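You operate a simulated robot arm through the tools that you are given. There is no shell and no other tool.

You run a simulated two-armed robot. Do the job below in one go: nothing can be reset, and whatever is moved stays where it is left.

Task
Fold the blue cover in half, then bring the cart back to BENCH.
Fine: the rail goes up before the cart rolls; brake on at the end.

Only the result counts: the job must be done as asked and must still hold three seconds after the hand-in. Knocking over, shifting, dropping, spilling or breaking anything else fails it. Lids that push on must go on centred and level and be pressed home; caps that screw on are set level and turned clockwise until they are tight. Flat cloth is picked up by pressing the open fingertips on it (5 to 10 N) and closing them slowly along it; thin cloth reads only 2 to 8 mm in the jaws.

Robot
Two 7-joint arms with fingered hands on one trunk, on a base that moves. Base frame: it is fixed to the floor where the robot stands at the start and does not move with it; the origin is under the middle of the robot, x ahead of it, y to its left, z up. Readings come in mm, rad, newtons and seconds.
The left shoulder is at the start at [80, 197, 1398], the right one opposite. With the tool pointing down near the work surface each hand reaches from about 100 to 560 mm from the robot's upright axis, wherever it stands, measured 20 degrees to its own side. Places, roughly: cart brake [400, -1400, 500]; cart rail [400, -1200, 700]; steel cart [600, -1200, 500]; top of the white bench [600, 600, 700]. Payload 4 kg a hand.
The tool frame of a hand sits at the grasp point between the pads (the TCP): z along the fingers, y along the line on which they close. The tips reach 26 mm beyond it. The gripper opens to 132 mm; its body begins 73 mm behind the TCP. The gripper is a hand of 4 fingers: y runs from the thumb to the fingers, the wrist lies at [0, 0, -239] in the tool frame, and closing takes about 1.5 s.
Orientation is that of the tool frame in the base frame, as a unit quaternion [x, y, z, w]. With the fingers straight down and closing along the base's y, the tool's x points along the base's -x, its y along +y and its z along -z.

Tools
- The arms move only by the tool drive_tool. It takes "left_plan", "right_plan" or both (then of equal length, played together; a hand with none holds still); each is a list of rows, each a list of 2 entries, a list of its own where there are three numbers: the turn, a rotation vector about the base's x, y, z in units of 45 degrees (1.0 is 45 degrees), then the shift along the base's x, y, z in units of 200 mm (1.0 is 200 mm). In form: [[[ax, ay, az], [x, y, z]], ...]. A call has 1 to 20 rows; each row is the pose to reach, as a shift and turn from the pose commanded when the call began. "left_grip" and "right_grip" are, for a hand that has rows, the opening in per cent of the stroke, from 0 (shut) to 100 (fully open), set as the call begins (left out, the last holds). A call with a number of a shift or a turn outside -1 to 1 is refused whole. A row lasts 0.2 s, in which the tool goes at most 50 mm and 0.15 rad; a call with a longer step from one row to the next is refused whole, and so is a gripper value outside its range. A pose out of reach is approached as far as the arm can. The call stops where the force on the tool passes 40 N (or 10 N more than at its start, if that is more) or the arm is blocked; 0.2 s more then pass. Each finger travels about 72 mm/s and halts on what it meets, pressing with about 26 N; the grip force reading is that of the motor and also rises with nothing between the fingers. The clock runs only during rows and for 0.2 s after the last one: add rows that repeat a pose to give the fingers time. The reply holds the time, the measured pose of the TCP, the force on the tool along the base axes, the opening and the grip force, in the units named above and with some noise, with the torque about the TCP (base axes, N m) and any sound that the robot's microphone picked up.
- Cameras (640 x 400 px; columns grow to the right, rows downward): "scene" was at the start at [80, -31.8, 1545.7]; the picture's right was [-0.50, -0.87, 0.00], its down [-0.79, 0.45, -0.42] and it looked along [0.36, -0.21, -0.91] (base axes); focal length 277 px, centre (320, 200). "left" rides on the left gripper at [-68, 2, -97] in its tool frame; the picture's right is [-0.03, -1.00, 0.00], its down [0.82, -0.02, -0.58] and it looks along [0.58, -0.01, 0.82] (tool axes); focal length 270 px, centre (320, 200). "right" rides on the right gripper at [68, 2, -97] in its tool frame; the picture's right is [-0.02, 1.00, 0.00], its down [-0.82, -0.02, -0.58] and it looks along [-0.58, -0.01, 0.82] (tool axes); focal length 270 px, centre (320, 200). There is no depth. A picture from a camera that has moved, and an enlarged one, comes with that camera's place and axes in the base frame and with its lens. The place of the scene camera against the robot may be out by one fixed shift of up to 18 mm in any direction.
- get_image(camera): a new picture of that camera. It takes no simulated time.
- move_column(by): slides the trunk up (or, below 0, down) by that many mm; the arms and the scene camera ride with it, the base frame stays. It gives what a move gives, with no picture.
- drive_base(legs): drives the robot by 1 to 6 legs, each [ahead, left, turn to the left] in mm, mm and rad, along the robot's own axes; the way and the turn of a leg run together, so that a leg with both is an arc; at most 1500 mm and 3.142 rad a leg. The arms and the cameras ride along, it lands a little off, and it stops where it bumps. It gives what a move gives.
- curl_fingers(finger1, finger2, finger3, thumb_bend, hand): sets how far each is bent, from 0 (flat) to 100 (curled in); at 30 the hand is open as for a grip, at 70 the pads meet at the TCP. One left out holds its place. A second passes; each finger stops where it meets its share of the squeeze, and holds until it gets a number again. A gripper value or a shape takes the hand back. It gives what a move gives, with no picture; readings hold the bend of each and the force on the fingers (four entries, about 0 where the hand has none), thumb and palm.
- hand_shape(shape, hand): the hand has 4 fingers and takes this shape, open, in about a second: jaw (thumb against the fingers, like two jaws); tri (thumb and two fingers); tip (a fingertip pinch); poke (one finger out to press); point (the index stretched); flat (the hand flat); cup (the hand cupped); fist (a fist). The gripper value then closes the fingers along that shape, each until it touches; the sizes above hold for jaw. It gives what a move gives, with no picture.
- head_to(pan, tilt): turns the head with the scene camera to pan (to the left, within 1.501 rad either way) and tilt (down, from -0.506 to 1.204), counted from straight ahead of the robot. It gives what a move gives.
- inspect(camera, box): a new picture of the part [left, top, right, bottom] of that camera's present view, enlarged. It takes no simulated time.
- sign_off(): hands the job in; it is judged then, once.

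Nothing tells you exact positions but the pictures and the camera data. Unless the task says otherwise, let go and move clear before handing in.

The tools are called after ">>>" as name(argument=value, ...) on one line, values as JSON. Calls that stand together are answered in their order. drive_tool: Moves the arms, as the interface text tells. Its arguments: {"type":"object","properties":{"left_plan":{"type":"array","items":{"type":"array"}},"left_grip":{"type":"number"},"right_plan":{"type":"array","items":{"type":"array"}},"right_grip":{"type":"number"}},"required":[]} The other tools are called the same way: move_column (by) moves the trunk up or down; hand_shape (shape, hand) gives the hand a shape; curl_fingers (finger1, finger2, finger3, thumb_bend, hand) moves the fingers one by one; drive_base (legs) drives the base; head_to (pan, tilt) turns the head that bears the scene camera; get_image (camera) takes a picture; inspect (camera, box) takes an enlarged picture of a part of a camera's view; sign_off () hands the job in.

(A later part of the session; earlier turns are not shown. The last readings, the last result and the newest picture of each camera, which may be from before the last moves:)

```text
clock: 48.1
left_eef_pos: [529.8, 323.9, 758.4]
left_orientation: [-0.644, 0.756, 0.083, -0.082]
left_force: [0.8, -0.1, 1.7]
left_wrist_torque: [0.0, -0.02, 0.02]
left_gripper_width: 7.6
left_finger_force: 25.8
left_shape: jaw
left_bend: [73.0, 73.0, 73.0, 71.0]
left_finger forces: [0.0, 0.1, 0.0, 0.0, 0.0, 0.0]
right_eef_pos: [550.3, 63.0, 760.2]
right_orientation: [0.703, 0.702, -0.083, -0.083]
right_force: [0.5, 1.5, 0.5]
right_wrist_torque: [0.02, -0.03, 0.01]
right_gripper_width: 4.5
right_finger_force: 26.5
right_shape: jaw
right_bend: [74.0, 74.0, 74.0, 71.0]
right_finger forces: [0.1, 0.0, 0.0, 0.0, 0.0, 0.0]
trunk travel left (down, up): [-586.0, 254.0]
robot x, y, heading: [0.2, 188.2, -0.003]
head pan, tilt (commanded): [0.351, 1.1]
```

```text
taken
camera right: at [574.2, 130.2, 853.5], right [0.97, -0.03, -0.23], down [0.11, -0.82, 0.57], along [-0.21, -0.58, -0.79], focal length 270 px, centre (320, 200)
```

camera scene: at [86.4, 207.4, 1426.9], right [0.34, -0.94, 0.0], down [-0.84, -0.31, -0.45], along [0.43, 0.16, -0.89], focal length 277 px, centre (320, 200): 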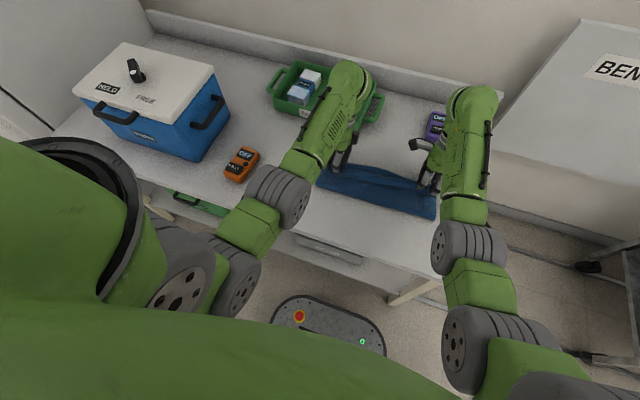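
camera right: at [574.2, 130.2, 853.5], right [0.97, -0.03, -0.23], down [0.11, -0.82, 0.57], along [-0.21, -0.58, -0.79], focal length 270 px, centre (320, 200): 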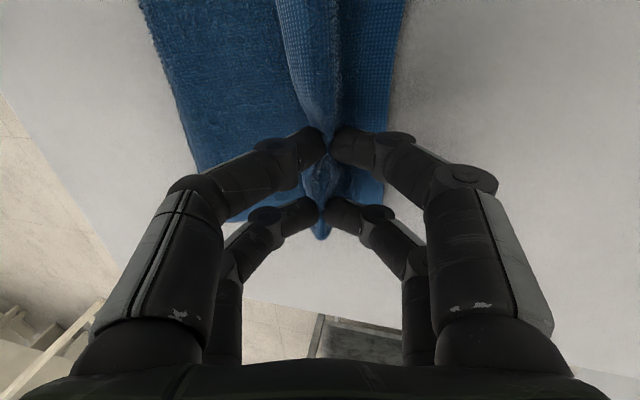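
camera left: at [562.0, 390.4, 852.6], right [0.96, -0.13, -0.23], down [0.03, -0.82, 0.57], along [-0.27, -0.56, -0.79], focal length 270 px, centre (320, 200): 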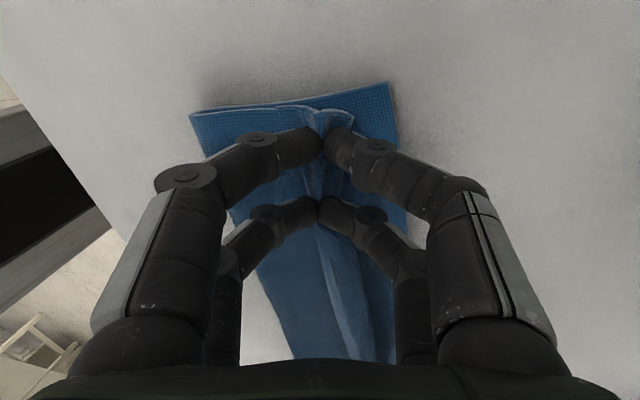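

The fold is laid over, but the left is pulled about 12 mm too far and the right about 5 mm. I'll ease both back, lower a little, and then open the jaws.

>>> drive_tool(left_plan=[[[0, 0, 0], [-0.03, 0, 0]], [[0, 0, 0], [-0.05, 0, -0.015]], [[0, 0, 0], [-0.05, 0, -0.015]]], right_plan=[[[0, 0, 0], [-0.01, 0, 0]], [[0, 0, 0], [-0.02, 0, -0.02]], [[0, 0, 0], [-0.02, 0, -0.02]]])

>>> drive_tool(left_plan=[[[0, 0, 0], [0, 0, 0]], [[0, 0, 0], [0, 0, 0]], [[0, 0, 0], [0, 0, 0]]], right_plan=[[[0, 0, 0], [0, 0, 0]], [[0, 0, 0], [0, 0, 0]], [[0, 0, 0], [0, 0, 0]]], left_grip=25, right_grip=25)

>>> get_image(camera="left")

>>> get_image(camera="right")

```text
clock: 48.9
left_eef_pos: [521.8, 323.6, 757.8]
left_orientation: [-0.644, 0.756, 0.083, -0.083]
left_force: [1.3, -0.6, 2.1]
left_wrist_torque: [-0.02, -0.03, 0.01]
left_gripper_width: 7.5
left_finger_force: 25.6
left_shape: jaw
left_bend: [73.0, 73.0, 73.0, 71.0]
left_finger forces: [0.1, 0.0, 0.0, 0.1, 0.0, 0.1]
right_eef_pos: [546.0, 62.6, 756.3]
right_orientation: [0.702, 0.702, -0.084, -0.083]
right_force: [0.4, 1.7, 0.3]
right_wrist_torque: [-0.01, -0.04, 0.0]
right_gripper_width: 4.7
right_finger_force: 25.8
right_shape: jaw
right_bend: [74.0, 74.0, 74.0, 71.0]
right_finger forces: [0.0, 0.0, 0.1, 0.0, 0.1, 0.0]
trunk travel left (down, up): [-586.0, 254.0]
robot x, y, heading: [2.6, 188.5, -0.001]
head pan, tilt (commanded): [0.351, 1.1]
```

```text
clock: 49.7
left_eef_pos: [520.9, 323.8, 756.9]
left_orientation: [-0.645, 0.756, 0.083, -0.083]
left_force: [-0.3, 0.5, -0.5]
left_wrist_torque: [-0.02, 0.01, 0.03]
left_gripper_width: 32.7
left_finger_force: 0.0
left_shape: jaw
left_bend: [73.0, 73.0, 73.0, 70.0]
left_finger forces: [0.0, 0.0, 0.0, 0.1, 0.1, 0.0]
right_eef_pos: [546.0, 62.3, 757.1]
right_orientation: [0.702, 0.702, -0.083, -0.083]
right_force: [-0.3, 0.2, -0.1]
right_wrist_torque: [-0.01, -0.01, 0.0]
right_gripper_width: 32.5
right_finger_force: 0.2
right_shape: jaw
right_bend: [74.0, 73.0, 73.0, 70.0]
right_finger forces: [0.0, 0.0, 0.1, 0.1, 0.0, 0.0]
trunk travel left (down, up): [-586.0, 254.0]
robot x, y, heading: [-1.5, 187.7, -0.001]
head pan, tilt (commanded): [0.351, 1.1]
```

```text
taken
camera left: at [552.3, 390.3, 849.8], right [0.96, -0.13, -0.23], down [0.03, -0.82, 0.57], along [-0.27, -0.56, -0.79], focal length 270 px, centre (320, 200)
```

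left: 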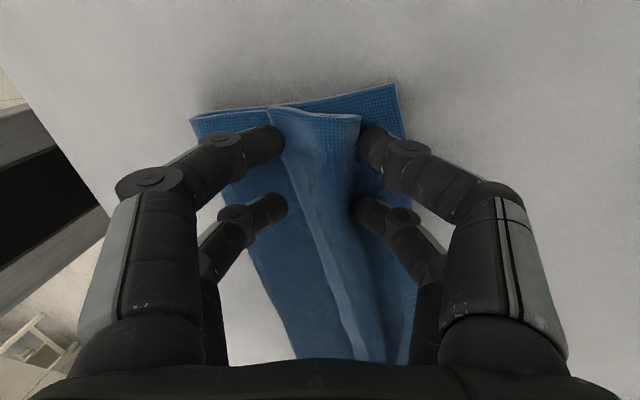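

```text
taken
camera right: at [569.7, 130.1, 849.1], right [0.97, -0.03, -0.23], down [0.11, -0.82, 0.57], along [-0.21, -0.58, -0.79], focal length 270 px, centre (320, 200)
```

right: 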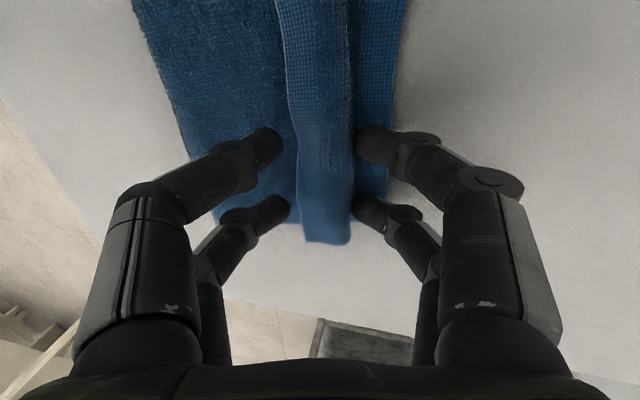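

The rim has fallen back on top as a strip about 35 mm wide instead of outward. I'll lift both hands clear and look at how the cloth settles.

>>> drive_tool(left_plan=[[[0, 0, 0], [0, 0, 0.05]], [[0, -0.05, 0], [0, 0, 0.2]], [[0, -0.15, 0], [-0.1, 0, 0.35]], [[0, -0.3, 0], [-0.2, 0, 0.45]], [[0, -0.3, 0], [-0.2, 0, 0.45]]], right_plan=[[[0, 0, 0], [0, 0, 0.05]], [[0, -0.05, 0], [0, 0, 0.2]], [[0, -0.15, 0], [-0.1, 0, 0.35]], [[0, -0.3, 0], [-0.2, 0, 0.45]], [[0, -0.3, 0], [-0.2, 0, 0.45]]])

>>> get_image(camera="scene")

>>> get_image(camera="left")

>>> get_image(camera="right")

>>> inspect(camera="scene", box=[300, 130, 460, 230])

```text
clock: 50.9
left_eef_pos: [482.8, 325.7, 846.3]
left_orientation: [-0.649, 0.761, 0.008, 0.007]
left_force: [0.7, 0.0, -0.9]
left_wrist_torque: [-0.01, 0.04, 0.02]
left_gripper_width: 33.0
left_finger_force: 0.1
left_shape: jaw
left_bend: [73.0, 73.0, 73.0, 70.0]
left_finger forces: [0.0, 0.0, 0.0, 0.0, 0.0, 0.0]
right_eef_pos: [506.0, 62.0, 844.9]
right_orientation: [0.707, 0.707, -0.001, -0.001]
right_force: [-0.3, 0.2, -0.6]
right_wrist_torque: [0.0, 0.02, -0.01]
right_gripper_width: 32.8
right_finger_force: 0.0
right_shape: jaw
right_bend: [73.0, 73.0, 73.0, 70.0]
right_finger forces: [0.1, 0.0, 0.0, 0.0, 0.1, 0.0]
trunk travel left (down, up): [-586.0, 254.0]
robot x, y, heading: [5.2, 187.2, 0.005]
head pan, tilt (commanded): [0.351, 1.1]
```

```text
taken
camera scene: at [89.7, 207.3, 1426.6], right [0.34, -0.94, 0.0], down [-0.84, -0.3, -0.45], along [0.42, 0.16, -0.89], focal length 277 px, centre (320, 200)
```

scene: 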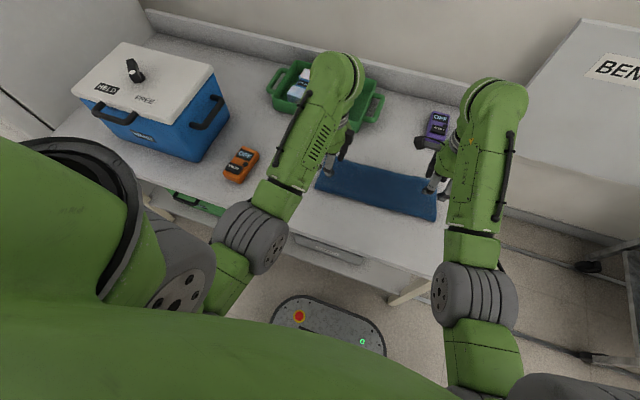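

```text
taken
camera left: at [491.3, 390.5, 943.5], right [0.99, -0.13, 0.0], down [-0.11, -0.82, 0.56], along [-0.08, -0.56, -0.83], focal length 270 px, centre (320, 200)
```

left: 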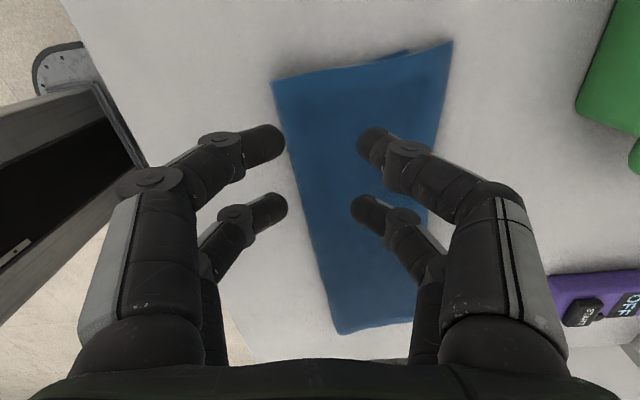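

```text
taken
camera right: at [509.1, 130.2, 941.2], right [1.0, -0.03, 0.0], down [-0.02, -0.82, 0.58], along [-0.02, -0.58, -0.82], focal length 270 px, centre (320, 200)
```

right: 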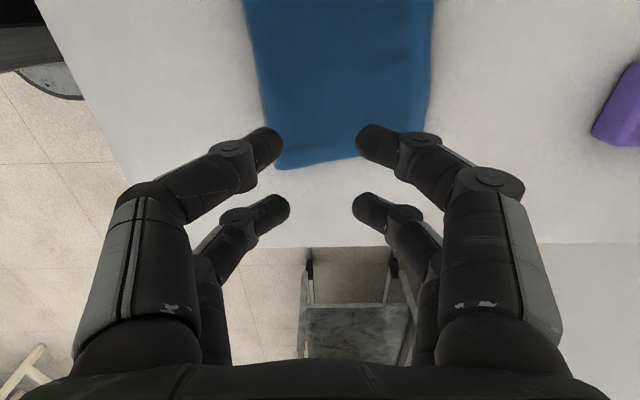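

```text
4.00 times, centred on (380, 180) of scene
camera zoom: at [89.7, 207.3, 1426.6], right [0.34, -0.94, 0.0], down [-0.84, -0.3, -0.45], along [0.42, 0.16, -0.89], focal length 1109 px, centre (80, 280)
```

zoom: 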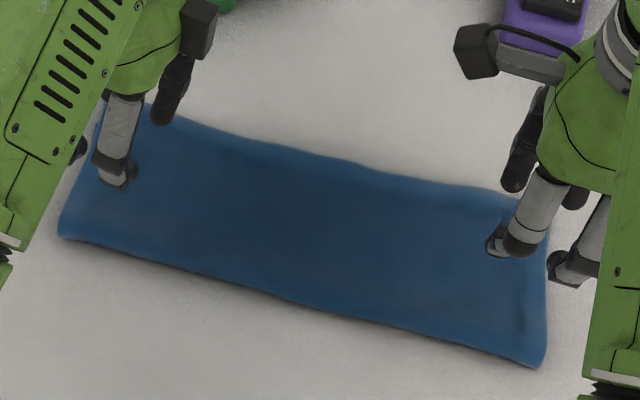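

The cloth relaxed and the strip unrolled by itself, so it now looks folded in half. I'll move the hands away and inspect the edge alignment.

>>> drive_tool(left_plan=[[[0, 0, 0], [-0.1, 0.1, 0.05]], [[0, 0, 0.05], [-0.2, 0.25, 0.1]], [[0, 0, 0.1], [-0.3, 0.4, 0.15]], [[0, 0, 0.15], [-0.4, 0.55, 0.2]], [[0, 0, 0.2], [-0.5, 0.65, 0.25]], [[0, 0, 0.2], [-0.5, 0.65, 0.25]]], right_plan=[[[0, 0, 0], [-0.1, -0.1, 0.05]], [[0, 0, 0], [-0.2, -0.25, 0.1]], [[0, 0, 0], [-0.3, -0.4, 0.15]], [[0, 0, 0], [-0.4, -0.55, 0.2]], [[0, 0, 0], [-0.5, -0.65, 0.25]], [[0, 0, 0], [-0.5, -0.65, 0.25]]])

>>> head_to(pan=0.0, tilt=0.95)

>>> get_image(camera="scene")

>>> get_image(camera="left")

>>> get_image(camera="right")

```text
clock: 52.3
left_eef_pos: [396.9, 436.8, 856.9]
left_orientation: [-0.684, 0.73, 0.0, 0.018]
left_force: [-0.6, 0.2, 0.3]
left_wrist_torque: [0.04, 0.02, 0.03]
left_gripper_width: 33.1
left_finger_force: 0.0
left_shape: jaw
left_bend: [73.0, 73.0, 73.0, 70.0]
left_finger forces: [0.0, 0.0, 0.1, 0.0, 0.1, 0.1]
left hand out of reach, approached as far as the arm can: row 2, 3, 4, 5, 6
right_eef_pos: [413.9, -69.9, 854.1]
right_orientation: [0.707, 0.707, 0.001, 0.0]
right_force: [0.5, 0.3, -0.6]
right_wrist_torque: [0.02, 0.0, 0.0]
right_gripper_width: 32.6
right_finger_force: 0.1
right_shape: jaw
right_bend: [73.0, 73.0, 73.0, 70.0]
right_finger forces: [0.0, 0.0, 0.0, 0.1, 0.1, 0.1]
right hand out of reach, approached as far as the arm can: row 3, 4, 5, 6
trunk travel left (down, up): [-586.0, 254.0]
robot x, y, heading: [1.6, 186.2, 0.0]
head pan, tilt (commanded): [0.351, 1.1]
```

```text
clock: 53.1
left_eef_pos: [394.4, 438.1, 856.3]
left_orientation: [-0.685, 0.729, 0.001, 0.014]
left_force: [0.6, -1.1, -0.1]
left_wrist_torque: [-0.01, 0.01, 0.0]
left_gripper_width: 32.9
left_finger_force: 0.2
left_shape: jaw
left_bend: [73.0, 73.0, 73.0, 70.0]
left_finger forces: [0.0, 0.0, 0.0, 0.0, 0.0, 0.0]
right_eef_pos: [414.5, -70.9, 856.7]
right_orientation: [0.708, 0.707, 0.0, 0.0]
right_force: [-0.9, 0.1, -0.2]
right_wrist_torque: [-0.02, -0.01, -0.02]
right_gripper_width: 32.8
right_finger_force: 0.0
right_shape: jaw
right_bend: [73.0, 73.0, 73.0, 70.0]
right_finger forces: [0.0, 0.1, 0.0, 0.0, 0.1, 0.0]
trunk travel left (down, up): [-586.0, 254.0]
robot x, y, heading: [-1.5, 187.1, 0.003]
head pan, tilt (commanded): [0.0, 0.949]
```

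```text
taken
camera scene: at [99.9, 185.7, 1437.4], right [0.0, -1.0, 0.0], down [-0.81, 0.0, -0.58], along [0.58, 0.0, -0.81], focal length 277 px, centre (320, 200)
```

scene: 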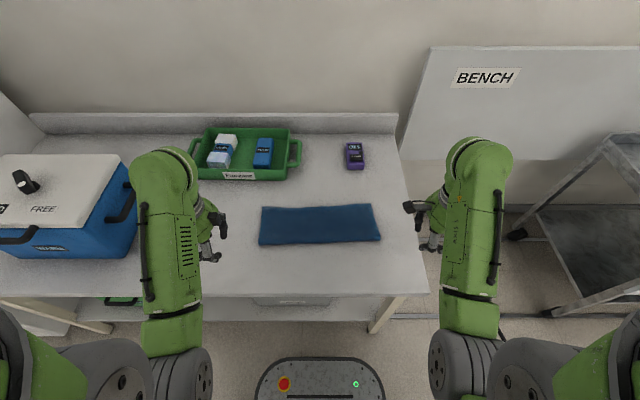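

```text
taken
camera left: at [394.8, 502.8, 954.5], right [1.0, -0.04, 0.02], down [-0.04, -0.83, 0.56], along [-0.01, -0.56, -0.83], focal length 270 px, centre (320, 200)
```

left: 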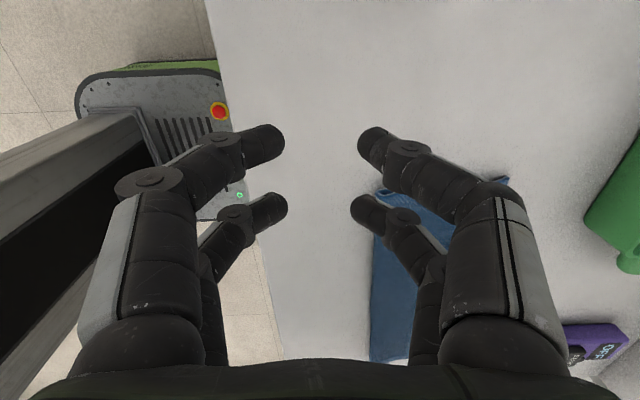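

```text
taken
camera right: at [414.9, -2.1, 952.1], right [1.0, -0.03, 0.0], down [-0.02, -0.82, 0.58], along [-0.01, -0.58, -0.82], focal length 270 px, centre (320, 200)
```

right: 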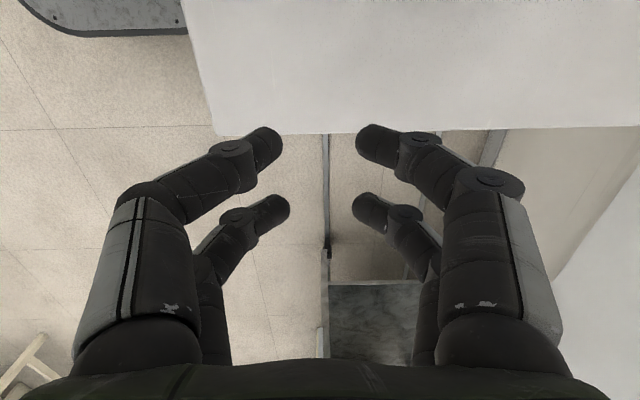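

>>> inspect(camera="scene", box=[248, 180, 392, 270])

```text
4.44 times, centred on (320, 225) of scene
camera zoom: at [99.9, 185.7, 1437.4], right [0.0, -1.0, 0.0], down [-0.81, 0.0, -0.58], along [0.58, 0.0, -0.81], focal length 1232 px, centre (320, 89)
```

zoom: 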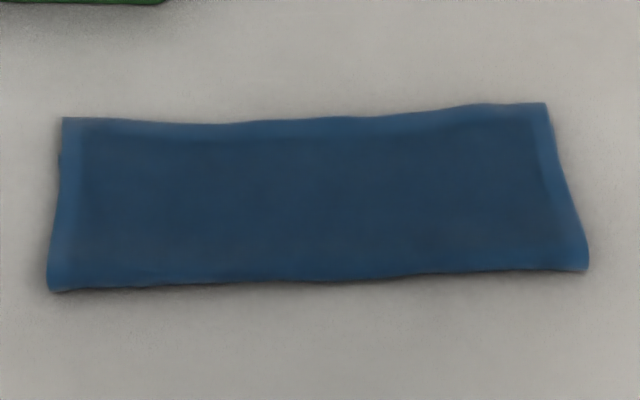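

The fold looks clean, but the top layer overshoots the bottom one by about 22–27 mm. I'll try to correct that with a gentle fingertip drag near the fold, which carries little risk, and first bring the hands back over it.

>>> drive_tool(left_plan=[[[0, 0, 0], [0.1, -0.12, -0.05]], [[0, 0, 0], [0.2, -0.25, -0.1]], [[0, 0, 0], [0.3, -0.4, -0.15]], [[0, 0, 0], [0.45, -0.52, -0.2]], [[0, 0, 0], [0.555, -0.645, -0.28]], [[0, 0, 0], [0.555, -0.645, -0.28]], [[0, 0, 0], [0.555, -0.645, -0.28]]], right_plan=[[[0, 0, 0], [0.1, 0.12, -0.05]], [[0, 0, 0], [0.2, 0.25, -0.1]], [[0, 0, 0], [0.3, 0.4, -0.15]], [[0, 0, 0], [0.4, 0.52, -0.2]], [[0, 0, 0], [0.5, 0.65, -0.28]], [[0, 0, 0], [0.5, 0.65, -0.28]], [[0, 0, 0], [0.5, 0.65, -0.28]]])

>>> get_image(camera="left")

>>> get_image(camera="right")

```text
clock: 54.7
left_eef_pos: [496.5, 326.6, 793.7]
left_orientation: [0.708, -0.706, -0.008, -0.006]
left_force: [-0.1, 0.1, 0.8]
left_wrist_torque: [0.0, -0.01, 0.02]
left_gripper_width: 33.3
left_finger_force: 0.0
left_shape: jaw
left_bend: [73.0, 73.0, 73.0, 70.0]
left_finger forces: [0.0, 0.1, 0.0, 0.0, 0.0, 0.0]
right_eef_pos: [516.2, 61.6, 798.2]
right_orientation: [0.707, 0.707, -0.001, 0.001]
right_force: [0.4, 0.3, 0.0]
right_wrist_torque: [0.03, -0.01, 0.01]
right_gripper_width: 32.6
right_finger_force: 0.0
right_shape: jaw
right_bend: [73.0, 73.0, 73.0, 70.0]
right_finger forces: [0.0, 0.0, 0.0, 0.1, 0.0, 0.1]
trunk travel left (down, up): [-586.0, 254.0]
robot x, y, heading: [-1.0, 187.5, 0.001]
head pan, tilt (commanded): [0.0, 0.949]
```

```text
taken
camera left: at [494.7, 393.0, 890.8], right [1.0, 0.03, 0.0], down [0.02, -0.83, 0.56], along [0.01, -0.56, -0.83], focal length 270 px, centre (320, 200)
```

left: 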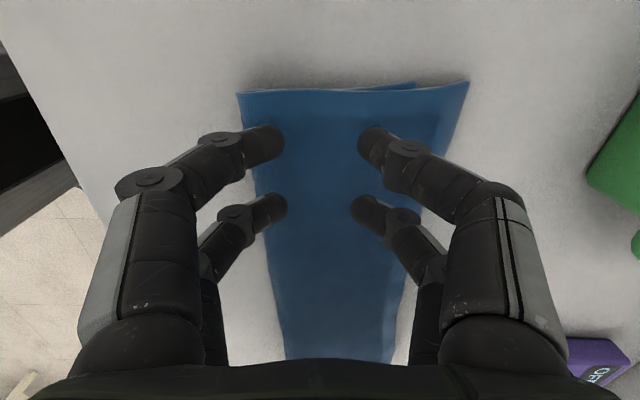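

```text
taken
camera right: at [517.3, 128.7, 894.7], right [1.0, -0.03, 0.0], down [-0.02, -0.82, 0.58], along [-0.02, -0.58, -0.82], focal length 270 px, centre (320, 200)
```

right: 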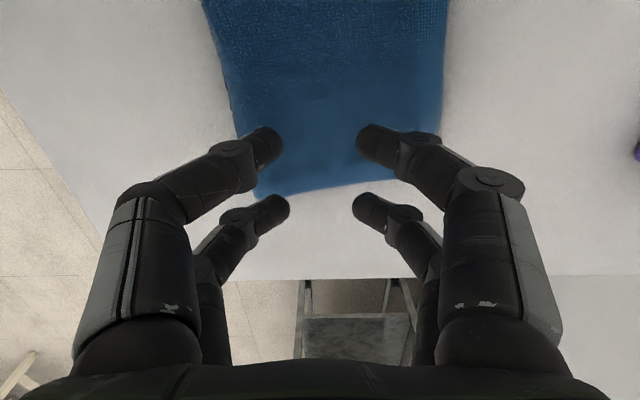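

On the left the bottom corner is at x≈549 and the top corner at x≈579. I'll press lightly near the fold and drag toward me to see whether the top layer slides over the bottom.

>>> drive_tool(left_plan=[[[0, 0, 0], [0, 0, -0.08]], [[0, 0, 0], [0, 0, -0.15]], [[0, 0, 0], [0, 0, -0.175]], [[0, 0, 0], [0, 0, -0.175]]], right_plan=[[[0, 0, 0], [-0.05, 0.03, -0.08]], [[0, 0, 0], [-0.05, 0.03, -0.16]], [[0, 0, 0], [-0.05, 0.03, -0.195]], [[0, 0, 0], [-0.05, 0.03, -0.195]]], left_grip=30, right_grip=30)

```text
clock: 55.7
left_eef_pos: [496.4, 327.8, 759.0]
left_orientation: [0.707, -0.707, -0.007, -0.007]
left_force: [0.2, -0.6, 0.1]
left_wrist_torque: [-0.03, 0.04, 0.01]
left_gripper_width: 39.1
left_finger_force: 0.0
left_shape: jaw
left_bend: [73.0, 73.0, 73.0, 70.0]
left_finger forces: [0.0, 0.0, 0.0, 0.1, 0.0, 0.1]
right_eef_pos: [506.3, 67.0, 759.1]
right_orientation: [0.707, 0.707, 0.001, 0.001]
right_force: [1.0, 0.5, 0.1]
right_wrist_torque: [0.04, -0.02, -0.05]
right_gripper_width: 39.2
right_finger_force: 0.1
right_shape: jaw
right_bend: [73.0, 73.0, 73.0, 70.0]
right_finger forces: [0.0, 0.0, 0.1, 0.0, 0.0, 0.0]
trunk travel left (down, up): [-586.0, 254.0]
robot x, y, heading: [1.5, 186.5, 0.0]
head pan, tilt (commanded): [0.0, 0.949]
```

>>> drive_tool(left_plan=[[[0, 0, 0], [0, 0, -0.015]], [[0, 0, 0], [0, 0, -0.03]], [[0, 0, 0], [0, 0, -0.03]]], right_plan=[[[0, 0, 0], [0, 0, -0.015]], [[0, 0, 0], [0, 0, -0.03]], [[0, 0, 0], [0, 0, -0.03]]])

```text
clock: 56.5
left_eef_pos: [496.5, 327.9, 752.0]
left_orientation: [0.708, -0.706, -0.007, -0.007]
left_force: [0.6, -0.5, 2.7]
left_wrist_torque: [0.03, 0.03, -0.01]
left_gripper_width: 39.2
left_finger_force: 0.0
left_shape: jaw
left_bend: [74.0, 74.0, 74.0, 70.0]
left_finger forces: [0.0, 0.0, 0.0, 0.1, 0.2, 0.0]
right_eef_pos: [504.7, 66.4, 754.0]
right_orientation: [0.708, 0.706, 0.001, 0.0]
right_force: [-0.3, 0.5, 1.5]
right_wrist_torque: [-0.01, -0.03, -0.02]
right_gripper_width: 39.4
right_finger_force: 0.0
right_shape: jaw
right_bend: [73.0, 73.0, 74.0, 70.0]
right_finger forces: [0.0, 0.0, 0.0, 0.0, 0.0, 0.0]
trunk travel left (down, up): [-586.0, 254.0]
robot x, y, heading: [1.4, 186.4, -0.003]
head pan, tilt (commanded): [0.0, 0.949]
```

>>> drive_tool(left_plan=[[[0, 0, 0], [-0.02, 0, 0]], [[0, 0, 0], [-0.05, 0, 0]], [[0, 0, 0], [-0.08, 0, 0]], [[0, 0, 0], [-0.11, 0, 0]], [[0, 0, 0], [-0.14, 0, 0]], [[0, 0, 0], [-0.14, 0, 0]]], right_plan=[[[0, 0, 0], [-0.02, 0, -0.005]], [[0, 0, 0], [-0.05, 0, -0.005]], [[0, 0, 0], [-0.08, 0, -0.005]], [[0, 0, 0], [-0.11, 0, -0.005]], [[0, 0, 0], [-0.13, 0, -0.005]], [[0, 0, 0], [-0.13, 0, -0.005]]])

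>>> get_image(camera="left")

>>> get_image(camera="right")

```text
clock: 57.9
left_eef_pos: [468.9, 327.6, 753.6]
left_orientation: [-0.707, 0.707, 0.007, 0.006]
left_force: [1.2, 0.9, 3.5]
left_wrist_torque: [-0.02, -0.02, 0.01]
left_gripper_width: 39.6
left_finger_force: 0.0
left_shape: jaw
left_bend: [74.0, 74.0, 74.0, 70.0]
left_finger forces: [0.0, 0.1, 0.0, 0.1, 0.0, 0.0]
right_eef_pos: [479.6, 67.1, 753.6]
right_orientation: [0.707, 0.707, 0.001, 0.0]
right_force: [1.0, 0.6, 3.0]
right_wrist_torque: [-0.02, -0.01, -0.04]
right_gripper_width: 39.4
right_finger_force: 0.1
right_shape: jaw
right_bend: [74.0, 74.0, 74.0, 70.0]
right_finger forces: [0.0, 0.0, 0.1, 0.1, 0.1, 0.0]
trunk travel left (down, up): [-586.0, 254.0]
robot x, y, heading: [2.9, 186.1, -0.003]
head pan, tilt (commanded): [0.0, 0.949]
```

```text
taken
camera left: at [466.4, 393.4, 850.5], right [1.0, 0.03, 0.0], down [0.02, -0.83, 0.56], along [0.01, -0.56, -0.83], focal length 270 px, centre (320, 200)
```

left: 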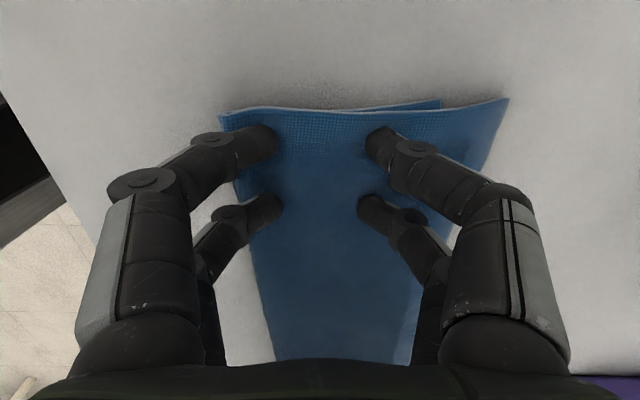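

```text
taken
camera right: at [480.5, 134.3, 849.3], right [1.0, -0.03, 0.0], down [-0.02, -0.82, 0.58], along [-0.02, -0.58, -0.82], focal length 270 px, centre (320, 200)
```

right: 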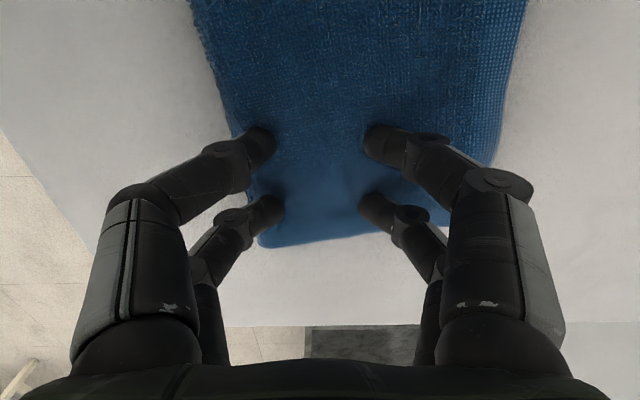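

The two layers slid together toward me (about 28 mm), so the drag doesn't change their overlap. I'll instead pick up the overhanging far edge, which is only the top layer, lift it back and re-lay it about 25 mm shorter.

>>> drive_tool(left_plan=[[[0, 0, 0], [0, 0, 0.05]], [[0, 0, 0], [0.05, 0, 0.12]], [[0, 0, 0], [0.15, 0, 0.12]], [[0, 0, 0], [0.25, 0, 0.12]], [[0, 0, 0], [0.35, 0, 0.12]], [[0, 0, 0], [0.35, 0, 0.12]]], right_plan=[[[0, 0, 0], [0, 0, 0.05]], [[0, 0, 0], [0.05, 0, 0.12]], [[0, 0, 0], [0.15, 0, 0.12]], [[0, 0, 0], [0.25, 0, 0.12]], [[0, 0, 0], [0.38, 0, 0.12]], [[0, 0, 0], [0.38, 0, 0.12]]], left_grip=16, right_grip=16)

>>> get_image(camera="left")

>>> get_image(camera="right")

```text
clock: 59.3
left_eef_pos: [538.8, 327.2, 777.1]
left_orientation: [0.708, -0.706, -0.007, -0.006]
left_force: [0.3, 0.7, -0.3]
left_wrist_torque: [0.02, -0.04, -0.04]
left_gripper_width: 10.5
left_finger_force: 25.8
left_shape: jaw
left_bend: [74.0, 73.0, 73.0, 71.0]
left_finger forces: [0.0, 0.1, 0.1, 0.1, 0.0, 0.0]
right_eef_pos: [555.0, 66.2, 777.7]
right_orientation: [0.707, 0.707, 0.0, 0.0]
right_force: [-0.2, -0.5, 0.1]
right_wrist_torque: [-0.01, -0.04, -0.02]
right_gripper_width: 0.0
right_finger_force: 26.1
right_shape: jaw
right_bend: [60.0, 75.0, 66.0, 70.0]
right_finger forces: [0.0, 0.1, 0.0, 0.0, 0.1, 0.1]
trunk travel left (down, up): [-586.0, 254.0]
robot x, y, heading: [-2.4, 187.1, -0.003]
head pan, tilt (commanded): [0.0, 0.949]
```

```text
taken
camera left: at [536.3, 393.8, 874.3], right [1.0, 0.03, 0.0], down [0.02, -0.83, 0.56], along [0.01, -0.56, -0.83], focal length 270 px, centre (320, 200)
```

left: 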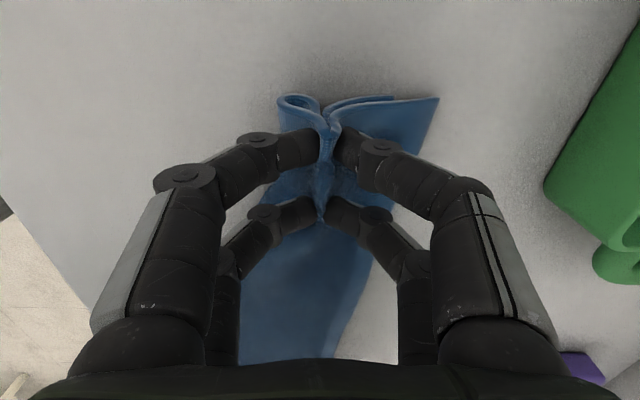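

```text
taken
camera right: at [556.2, 134.1, 874.2], right [1.0, -0.03, 0.0], down [-0.02, -0.82, 0.58], along [-0.01, -0.58, -0.82], focal length 270 px, centre (320, 200)
```

right: 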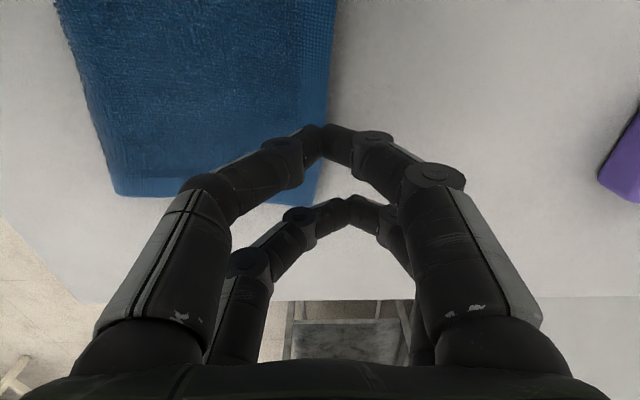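

Closing while still in contact made the left hand pinch and drag the cloth. I'll look at the whole state from the head camera before releasing anything.

>>> inspect(camera="scene", box=[230, 160, 410, 272])

>>> get_image(camera="scene")

```text
3.56 times, centred on (320, 216) of scene
camera zoom: at [99.5, 185.6, 1437.1], right [0.0, -1.0, 0.0], down [-0.81, 0.0, -0.58], along [0.58, 0.0, -0.81], focal length 986 px, centre (320, 143)
```

zoom: 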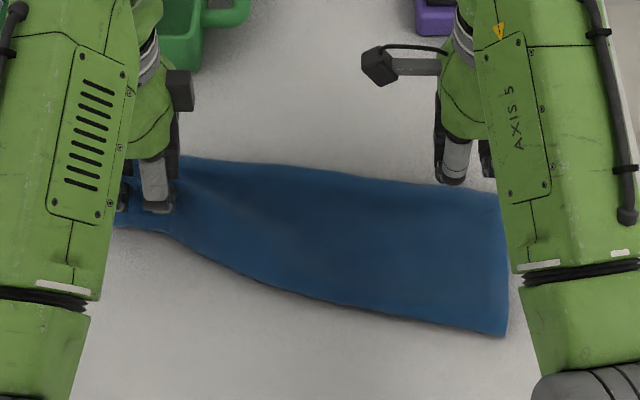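

```text
taken
camera scene: at [99.5, 185.6, 1437.1], right [0.0, -1.0, 0.0], down [-0.81, 0.0, -0.58], along [0.58, 0.0, -0.81], focal length 277 px, centre (320, 200)
```

scene: 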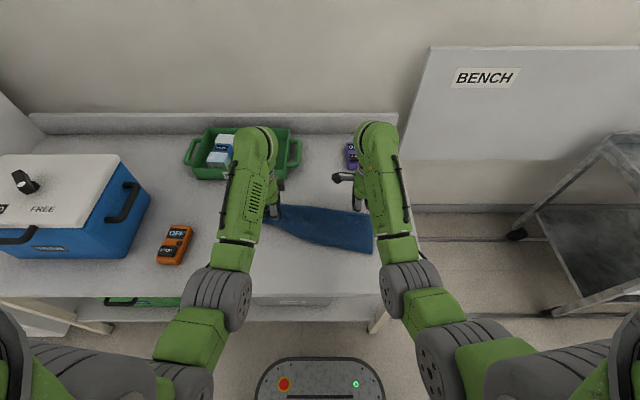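

I'll put the left hand back along the same path, lower and open it there, and then lift both hands before any further gripping.

>>> drive_tool(left_plan=[[[0, 0, 0], [-0.1, 0, 0]], [[0, 0, 0], [-0.2, 0, 0]], [[0, 0, 0], [-0.3, 0, 0]], [[0, 0, 0], [-0.35, 0, -0.07]], [[0, 0, 0], [-0.36, 0, -0.11]], [[0, 0, 0], [-0.36, 0, -0.11]]])

>>> drive_tool(left_plan=[[[0, 0, 0], [0, 0, 0]], [[0, 0, 0], [0, 0, 0]], [[0, 0, 0], [0, 0, 0]], [[0, 0, 0], [0, 0, 0.03]], [[0, 0, 0], [0, 0, 0.1]], [[0, 0, 0], [0, 0, 0.25]], [[0, 0, 0], [0, 0, 0.4]], [[0, 0, 0], [0, 0, 0.4]]], right_plan=[[[0, 0, 0], [0, 0, 0.05]], [[0, 0, 0], [0, 0, 0.1]], [[0, 0, 0], [0, 0, 0.1]], [[0, 0, 0], [0, 0, 0.1]], [[0, 0, 0], [0, 0, 0.1]], [[0, 0, 0], [0, 0, 0.2]], [[0, 0, 0], [0, 0, 0.3]], [[0, 0, 0], [0, 0, 0.3]]], left_grip=35, right_grip=35)

>>> get_image(camera="left")

>>> get_image(camera="right")

>>> inspect(camera="scene", box=[230, 160, 410, 272])

```text
clock: 60.7
left_eef_pos: [466.7, 327.8, 754.0]
left_orientation: [0.708, -0.706, -0.007, -0.007]
left_force: [0.1, -0.6, 2.5]
left_wrist_torque: [0.05, -0.04, 0.02]
left_gripper_width: 10.7
left_finger_force: 26.5
left_shape: jaw
left_bend: [74.0, 73.0, 73.0, 71.0]
left_finger forces: [0.1, 0.1, 0.0, 0.0, 0.2, 0.0]
right_eef_pos: [555.1, 67.6, 778.9]
right_orientation: [0.707, 0.708, 0.0, 0.0]
right_force: [0.5, 1.1, -0.9]
right_wrist_torque: [0.01, 0.01, -0.02]
right_gripper_width: 0.2
right_finger_force: 26.1
right_shape: jaw
right_bend: [60.0, 75.0, 66.0, 70.0]
right_finger forces: [0.0, 0.0, 0.1, 0.0, 0.1, 0.0]
trunk travel left (down, up): [-586.0, 254.0]
robot x, y, heading: [-1.1, 184.5, 0.002]
head pan, tilt (commanded): [0.0, 0.949]
```

```text
clock: 62.5
left_eef_pos: [467.2, 326.4, 835.0]
left_orientation: [0.708, -0.706, -0.009, -0.005]
left_force: [-0.2, 0.4, 0.2]
left_wrist_torque: [0.01, 0.02, -0.01]
left_gripper_width: 46.0
left_finger_force: 0.0
left_shape: jaw
left_bend: [74.0, 74.0, 74.0, 70.0]
left_finger forces: [0.0, 0.0, 0.0, 0.0, 0.0, 0.1]
right_eef_pos: [555.3, 66.4, 836.5]
right_orientation: [0.708, 0.706, -0.001, -0.001]
right_force: [-0.7, 0.1, 0.2]
right_wrist_torque: [0.01, -0.01, -0.05]
right_gripper_width: 46.0
right_finger_force: 0.0
right_shape: jaw
right_bend: [74.0, 74.0, 74.0, 70.0]
right_finger forces: [0.1, 0.1, 0.1, 0.0, 0.1, 0.0]
trunk travel left (down, up): [-586.0, 254.0]
robot x, y, heading: [3.5, 185.4, -0.005]
head pan, tilt (commanded): [0.0, 0.949]
```

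```text
taken
camera left: at [465.5, 393.7, 932.5], right [1.0, 0.03, 0.0], down [0.02, -0.83, 0.56], along [0.01, -0.56, -0.83], focal length 270 px, centre (320, 200)
```

left: 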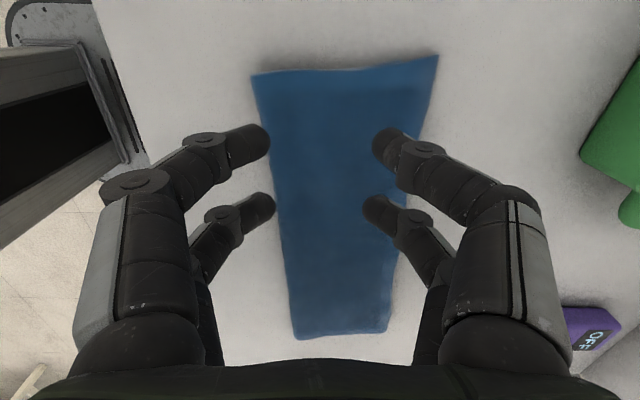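

```text
taken
camera right: at [556.8, 134.2, 933.2], right [1.0, -0.03, 0.0], down [-0.02, -0.82, 0.58], along [-0.02, -0.58, -0.82], focal length 270 px, centre (320, 200)
```

right: 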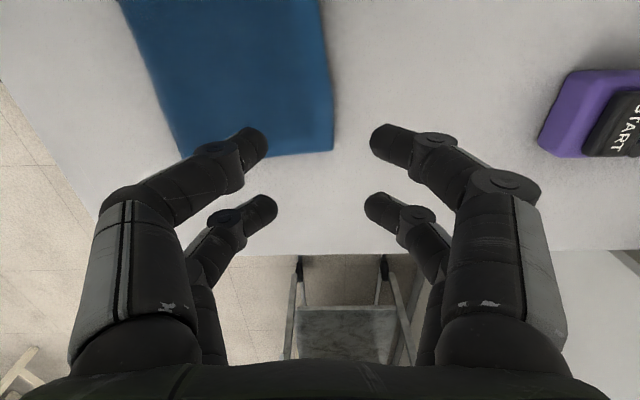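

```text
3.56 times, centred on (320, 216) of scene
camera zoom: at [101.0, 185.7, 1437.0], right [0.0, -1.0, 0.0], down [-0.81, 0.0, -0.58], along [0.58, 0.0, -0.81], focal length 986 px, centre (320, 143)
```

zoom: 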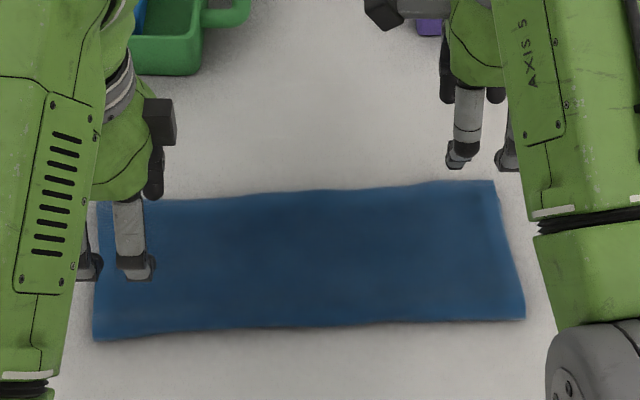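

The cloth is flat and neatly folded again: about 128 mm deep from an original 243 mm, with sides aligned, so the layers match to roughly 10–15 mm. I'll raise the trunk to clear the bench, leave the cloth, and study the cart.

>>> move_column(by=110)

>>> drive_base(legs=[[-200, 0, 0]])

>>> head_to(pan=-0.2, tilt=0.85)

>>> get_image(camera="scene")

>>> head_to(pan=-0.9, tilt=0.6)

>>> get_image(camera="scene")

```text
clock: 63.9
left_eef_pos: [467.9, 327.9, 944.5]
left_orientation: [0.707, -0.707, -0.007, -0.007]
left_force: [-0.5, -0.3, 0.4]
left_wrist_torque: [0.0, 0.02, 0.01]
left_gripper_width: 45.8
left_finger_force: 0.0
left_shape: jaw
left_bend: [74.0, 74.0, 74.0, 70.0]
left_finger forces: [0.1, 0.1, 0.0, 0.0, 0.0, 0.1]
right_eef_pos: [554.0, 67.0, 946.4]
right_orientation: [0.707, 0.708, -0.001, -0.001]
right_force: [-0.1, -0.1, -0.6]
right_wrist_torque: [0.01, 0.01, -0.01]
right_gripper_width: 46.0
right_finger_force: 0.0
right_shape: jaw
right_bend: [74.0, 74.0, 74.0, 70.0]
right_finger forces: [0.1, 0.0, 0.0, 0.0, 0.0, 0.0]
trunk travel left (down, up): [-696.0, 144.0]
robot x, y, heading: [1.1, 185.9, 0.001]
head pan, tilt (commanded): [0.0, 0.949]
```

```text
clock: 65.5
left_eef_pos: [270.1, 327.5, 944.1]
left_orientation: [-0.707, 0.707, 0.009, 0.005]
left_force: [0.5, -0.5, -0.2]
left_wrist_torque: [-0.03, 0.06, 0.0]
left_gripper_width: 46.1
left_finger_force: 0.1
left_shape: jaw
left_bend: [74.0, 74.0, 74.0, 70.0]
left_finger forces: [0.0, 0.0, 0.0, 0.0, 0.1, 0.1]
right_eef_pos: [358.0, 67.2, 945.7]
right_orientation: [0.707, 0.707, -0.001, -0.002]
right_force: [-0.1, 0.2, 0.1]
right_wrist_torque: [-0.01, 0.01, -0.01]
right_gripper_width: 45.7
right_finger_force: 0.1
right_shape: jaw
right_bend: [74.0, 74.0, 74.0, 70.0]
right_finger forces: [0.0, 0.0, 0.1, 0.0, 0.0, 0.1]
trunk travel left (down, up): [-696.0, 144.0]
robot x, y, heading: [-199.5, 186.8, -0.003]
head pan, tilt (commanded): [0.0, 0.949]
```

```text
clock: 66.3
left_eef_pos: [267.1, 327.7, 944.6]
left_orientation: [0.707, -0.707, -0.007, -0.005]
left_force: [-0.1, 1.1, -0.5]
left_wrist_torque: [-0.01, -0.02, 0.01]
left_gripper_width: 46.1
left_finger_force: 0.1
left_shape: jaw
left_bend: [74.0, 74.0, 74.0, 70.0]
left_finger forces: [0.0, 0.1, 0.1, 0.1, 0.1, 0.0]
right_eef_pos: [354.6, 66.4, 947.4]
right_orientation: [0.707, 0.707, -0.001, 0.0]
right_force: [0.3, -0.7, -0.6]
right_wrist_torque: [0.0, -0.03, 0.02]
right_gripper_width: 45.7
right_finger_force: 0.0
right_shape: jaw
right_bend: [74.0, 74.0, 74.0, 70.0]
right_finger forces: [0.1, 0.1, 0.0, 0.0, 0.0, 0.0]
trunk travel left (down, up): [-696.0, 144.0]
robot x, y, heading: [-201.5, 189.3, 0.001]
head pan, tilt (commanded): [-0.201, 0.85]
```

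```text
taken
camera scene: at [-96.7, 170.4, 1554.6], right [-0.2, -0.98, 0.0], down [-0.74, 0.15, -0.66], along [0.65, -0.13, -0.75], focal length 277 px, centre (320, 200)
```

scene: 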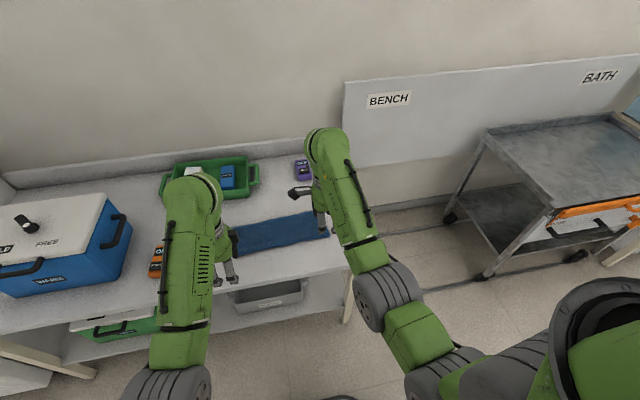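

```text
clock: 67.3
left_eef_pos: [266.4, 328.3, 943.8]
left_orientation: [-0.707, 0.707, 0.007, 0.007]
left_force: [-0.7, 0.1, -0.7]
left_wrist_torque: [0.0, -0.01, 0.01]
left_gripper_width: 45.9
left_finger_force: 0.0
left_shape: jaw
left_bend: [74.0, 74.0, 74.0, 70.0]
left_finger forces: [0.0, 0.1, 0.1, 0.0, 0.0, 0.1]
right_eef_pos: [355.5, 66.8, 947.7]
right_orientation: [0.707, 0.707, -0.001, -0.001]
right_force: [-0.1, -0.2, -0.8]
right_wrist_torque: [0.01, 0.0, 0.02]
right_gripper_width: 45.7
right_finger_force: 0.1
right_shape: jaw
right_bend: [74.0, 74.0, 74.0, 70.0]
right_finger forces: [0.0, 0.1, 0.0, 0.1, 0.0, 0.0]
trunk travel left (down, up): [-696.0, 144.0]
robot x, y, heading: [-199.6, 187.0, 0.0]
head pan, tilt (commanded): [-0.901, 0.6]
```

```text
taken
camera scene: at [-117.6, 116.8, 1575.4], right [-0.78, -0.62, 0.0], down [-0.35, 0.44, -0.82], along [0.51, -0.65, -0.57], focal length 277 px, centre (320, 200)
```

scene: 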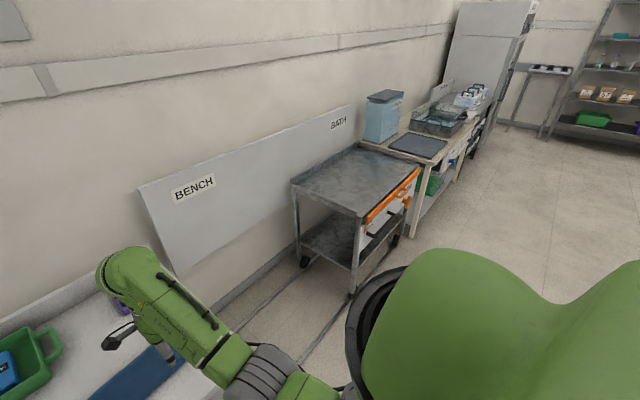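

The cart stands at BATH on two floor rails, with an orange rail and handle on its front side. I'll drive along to face it from a safe distance and look at the details.

>>> drive_base(legs=[[-100, 0, 0], [0, -1150, 0]])

>>> head_to(pan=-0.3, tilt=0.75)

>>> get_image(camera="scene")

```text
clock: 73.9
left_eef_pos: [161.2, -829.6, 944.9]
left_orientation: [-0.703, 0.711, 0.007, 0.006]
left_force: [0.3, -0.2, 0.8]
left_wrist_torque: [0.01, 0.04, 0.0]
left_gripper_width: 45.7
left_finger_force: 0.0
left_shape: jaw
left_bend: [74.0, 74.0, 74.0, 70.0]
left_finger forces: [0.1, 0.0, 0.1, 0.0, 0.0, 0.0]
right_eef_pos: [246.3, -1091.7, 947.6]
right_orientation: [0.712, 0.703, 0.0, 0.001]
right_force: [-0.5, 0.0, -1.0]
right_wrist_torque: [-0.01, 0.0, -0.02]
right_gripper_width: 46.0
right_finger_force: 0.1
right_shape: jaw
right_bend: [74.0, 74.0, 74.0, 70.0]
right_finger forces: [0.0, 0.0, 0.0, 0.0, 0.0, 0.0]
trunk travel left (down, up): [-696.0, 144.0]
robot x, y, heading: [-308.0, -965.2, -0.014]
head pan, tilt (commanded): [-0.901, 0.6]
```

```text
clock: 74.9
left_eef_pos: [161.0, -830.0, 944.8]
left_orientation: [-0.704, 0.71, 0.007, 0.007]
left_force: [-0.7, 0.0, 0.5]
left_wrist_torque: [-0.02, 0.01, -0.04]
left_gripper_width: 45.9
left_finger_force: 0.0
left_shape: jaw
left_bend: [74.0, 74.0, 74.0, 70.0]
left_finger forces: [0.0, 0.1, 0.1, 0.0, 0.0, 0.0]
right_eef_pos: [245.6, -1091.6, 945.7]
right_orientation: [0.711, 0.703, 0.0, 0.0]
right_force: [-0.1, -0.2, 0.1]
right_wrist_torque: [0.03, 0.02, 0.04]
right_gripper_width: 45.8
right_finger_force: 0.1
right_shape: jaw
right_bend: [74.0, 74.0, 74.0, 70.0]
right_finger forces: [0.0, 0.0, 0.0, 0.0, 0.0, 0.0]
trunk travel left (down, up): [-696.0, 144.0]
robot x, y, heading: [-305.1, -966.7, -0.017]
head pan, tilt (commanded): [-0.3, 0.75]
```

```text
taken
camera scene: at [-201.5, -992.7, 1562.6], right [-0.31, -0.95, 0.0], down [-0.65, 0.21, -0.73], along [0.7, -0.23, -0.68], focal length 277 px, centre (320, 200)
```

scene: 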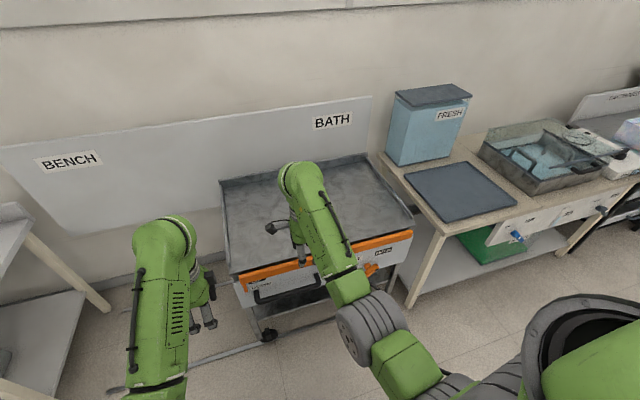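

>>> inspect(camera="scene", box=[210, 210, 450, 360])

>>> get_image(camera="right")

>>> get_image(camera="left")

```text
2.67 times, centred on (330, 285) of scene
camera zoom: at [-201.5, -992.7, 1562.6], right [-0.31, -0.95, 0.0], down [-0.65, 0.21, -0.73], along [0.7, -0.23, -0.68], focal length 739 px, centre (293, -27)
```

zoom: 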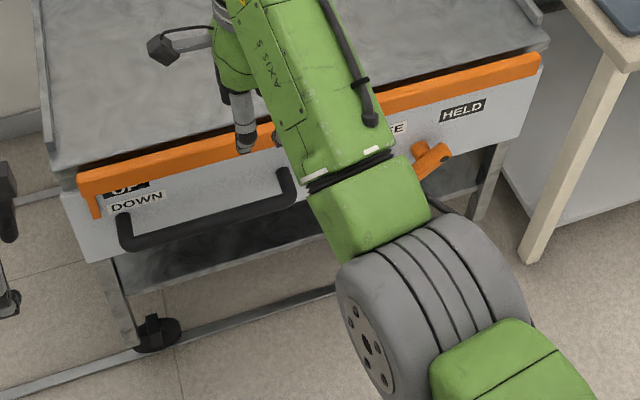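

```text
taken
camera right: at [248.0, -1024.8, 1043.5], right [1.0, -0.04, 0.0], down [-0.03, -0.82, 0.58], along [-0.02, -0.58, -0.82], focal length 270 px, centre (320, 200)
```

right: 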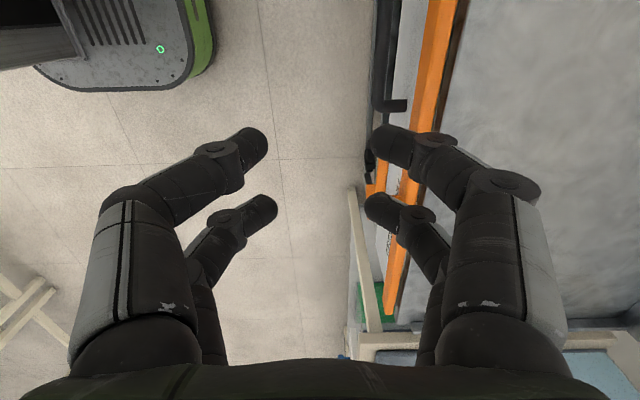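

```text
taken
camera left: at [159.8, -764.2, 1042.7], right [1.0, 0.01, 0.0], down [0.01, -0.83, 0.56], along [0.01, -0.56, -0.83], focal length 270 px, centre (320, 200)
```

left: 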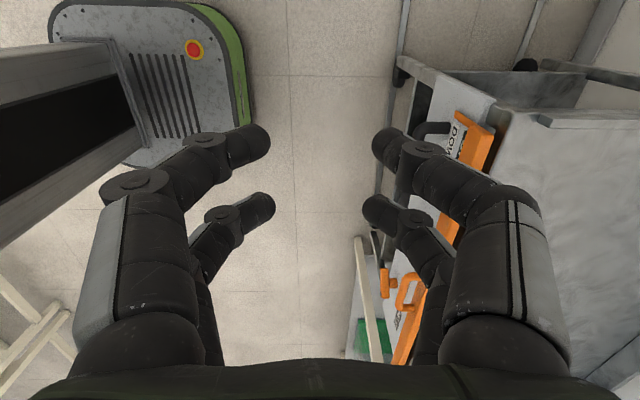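

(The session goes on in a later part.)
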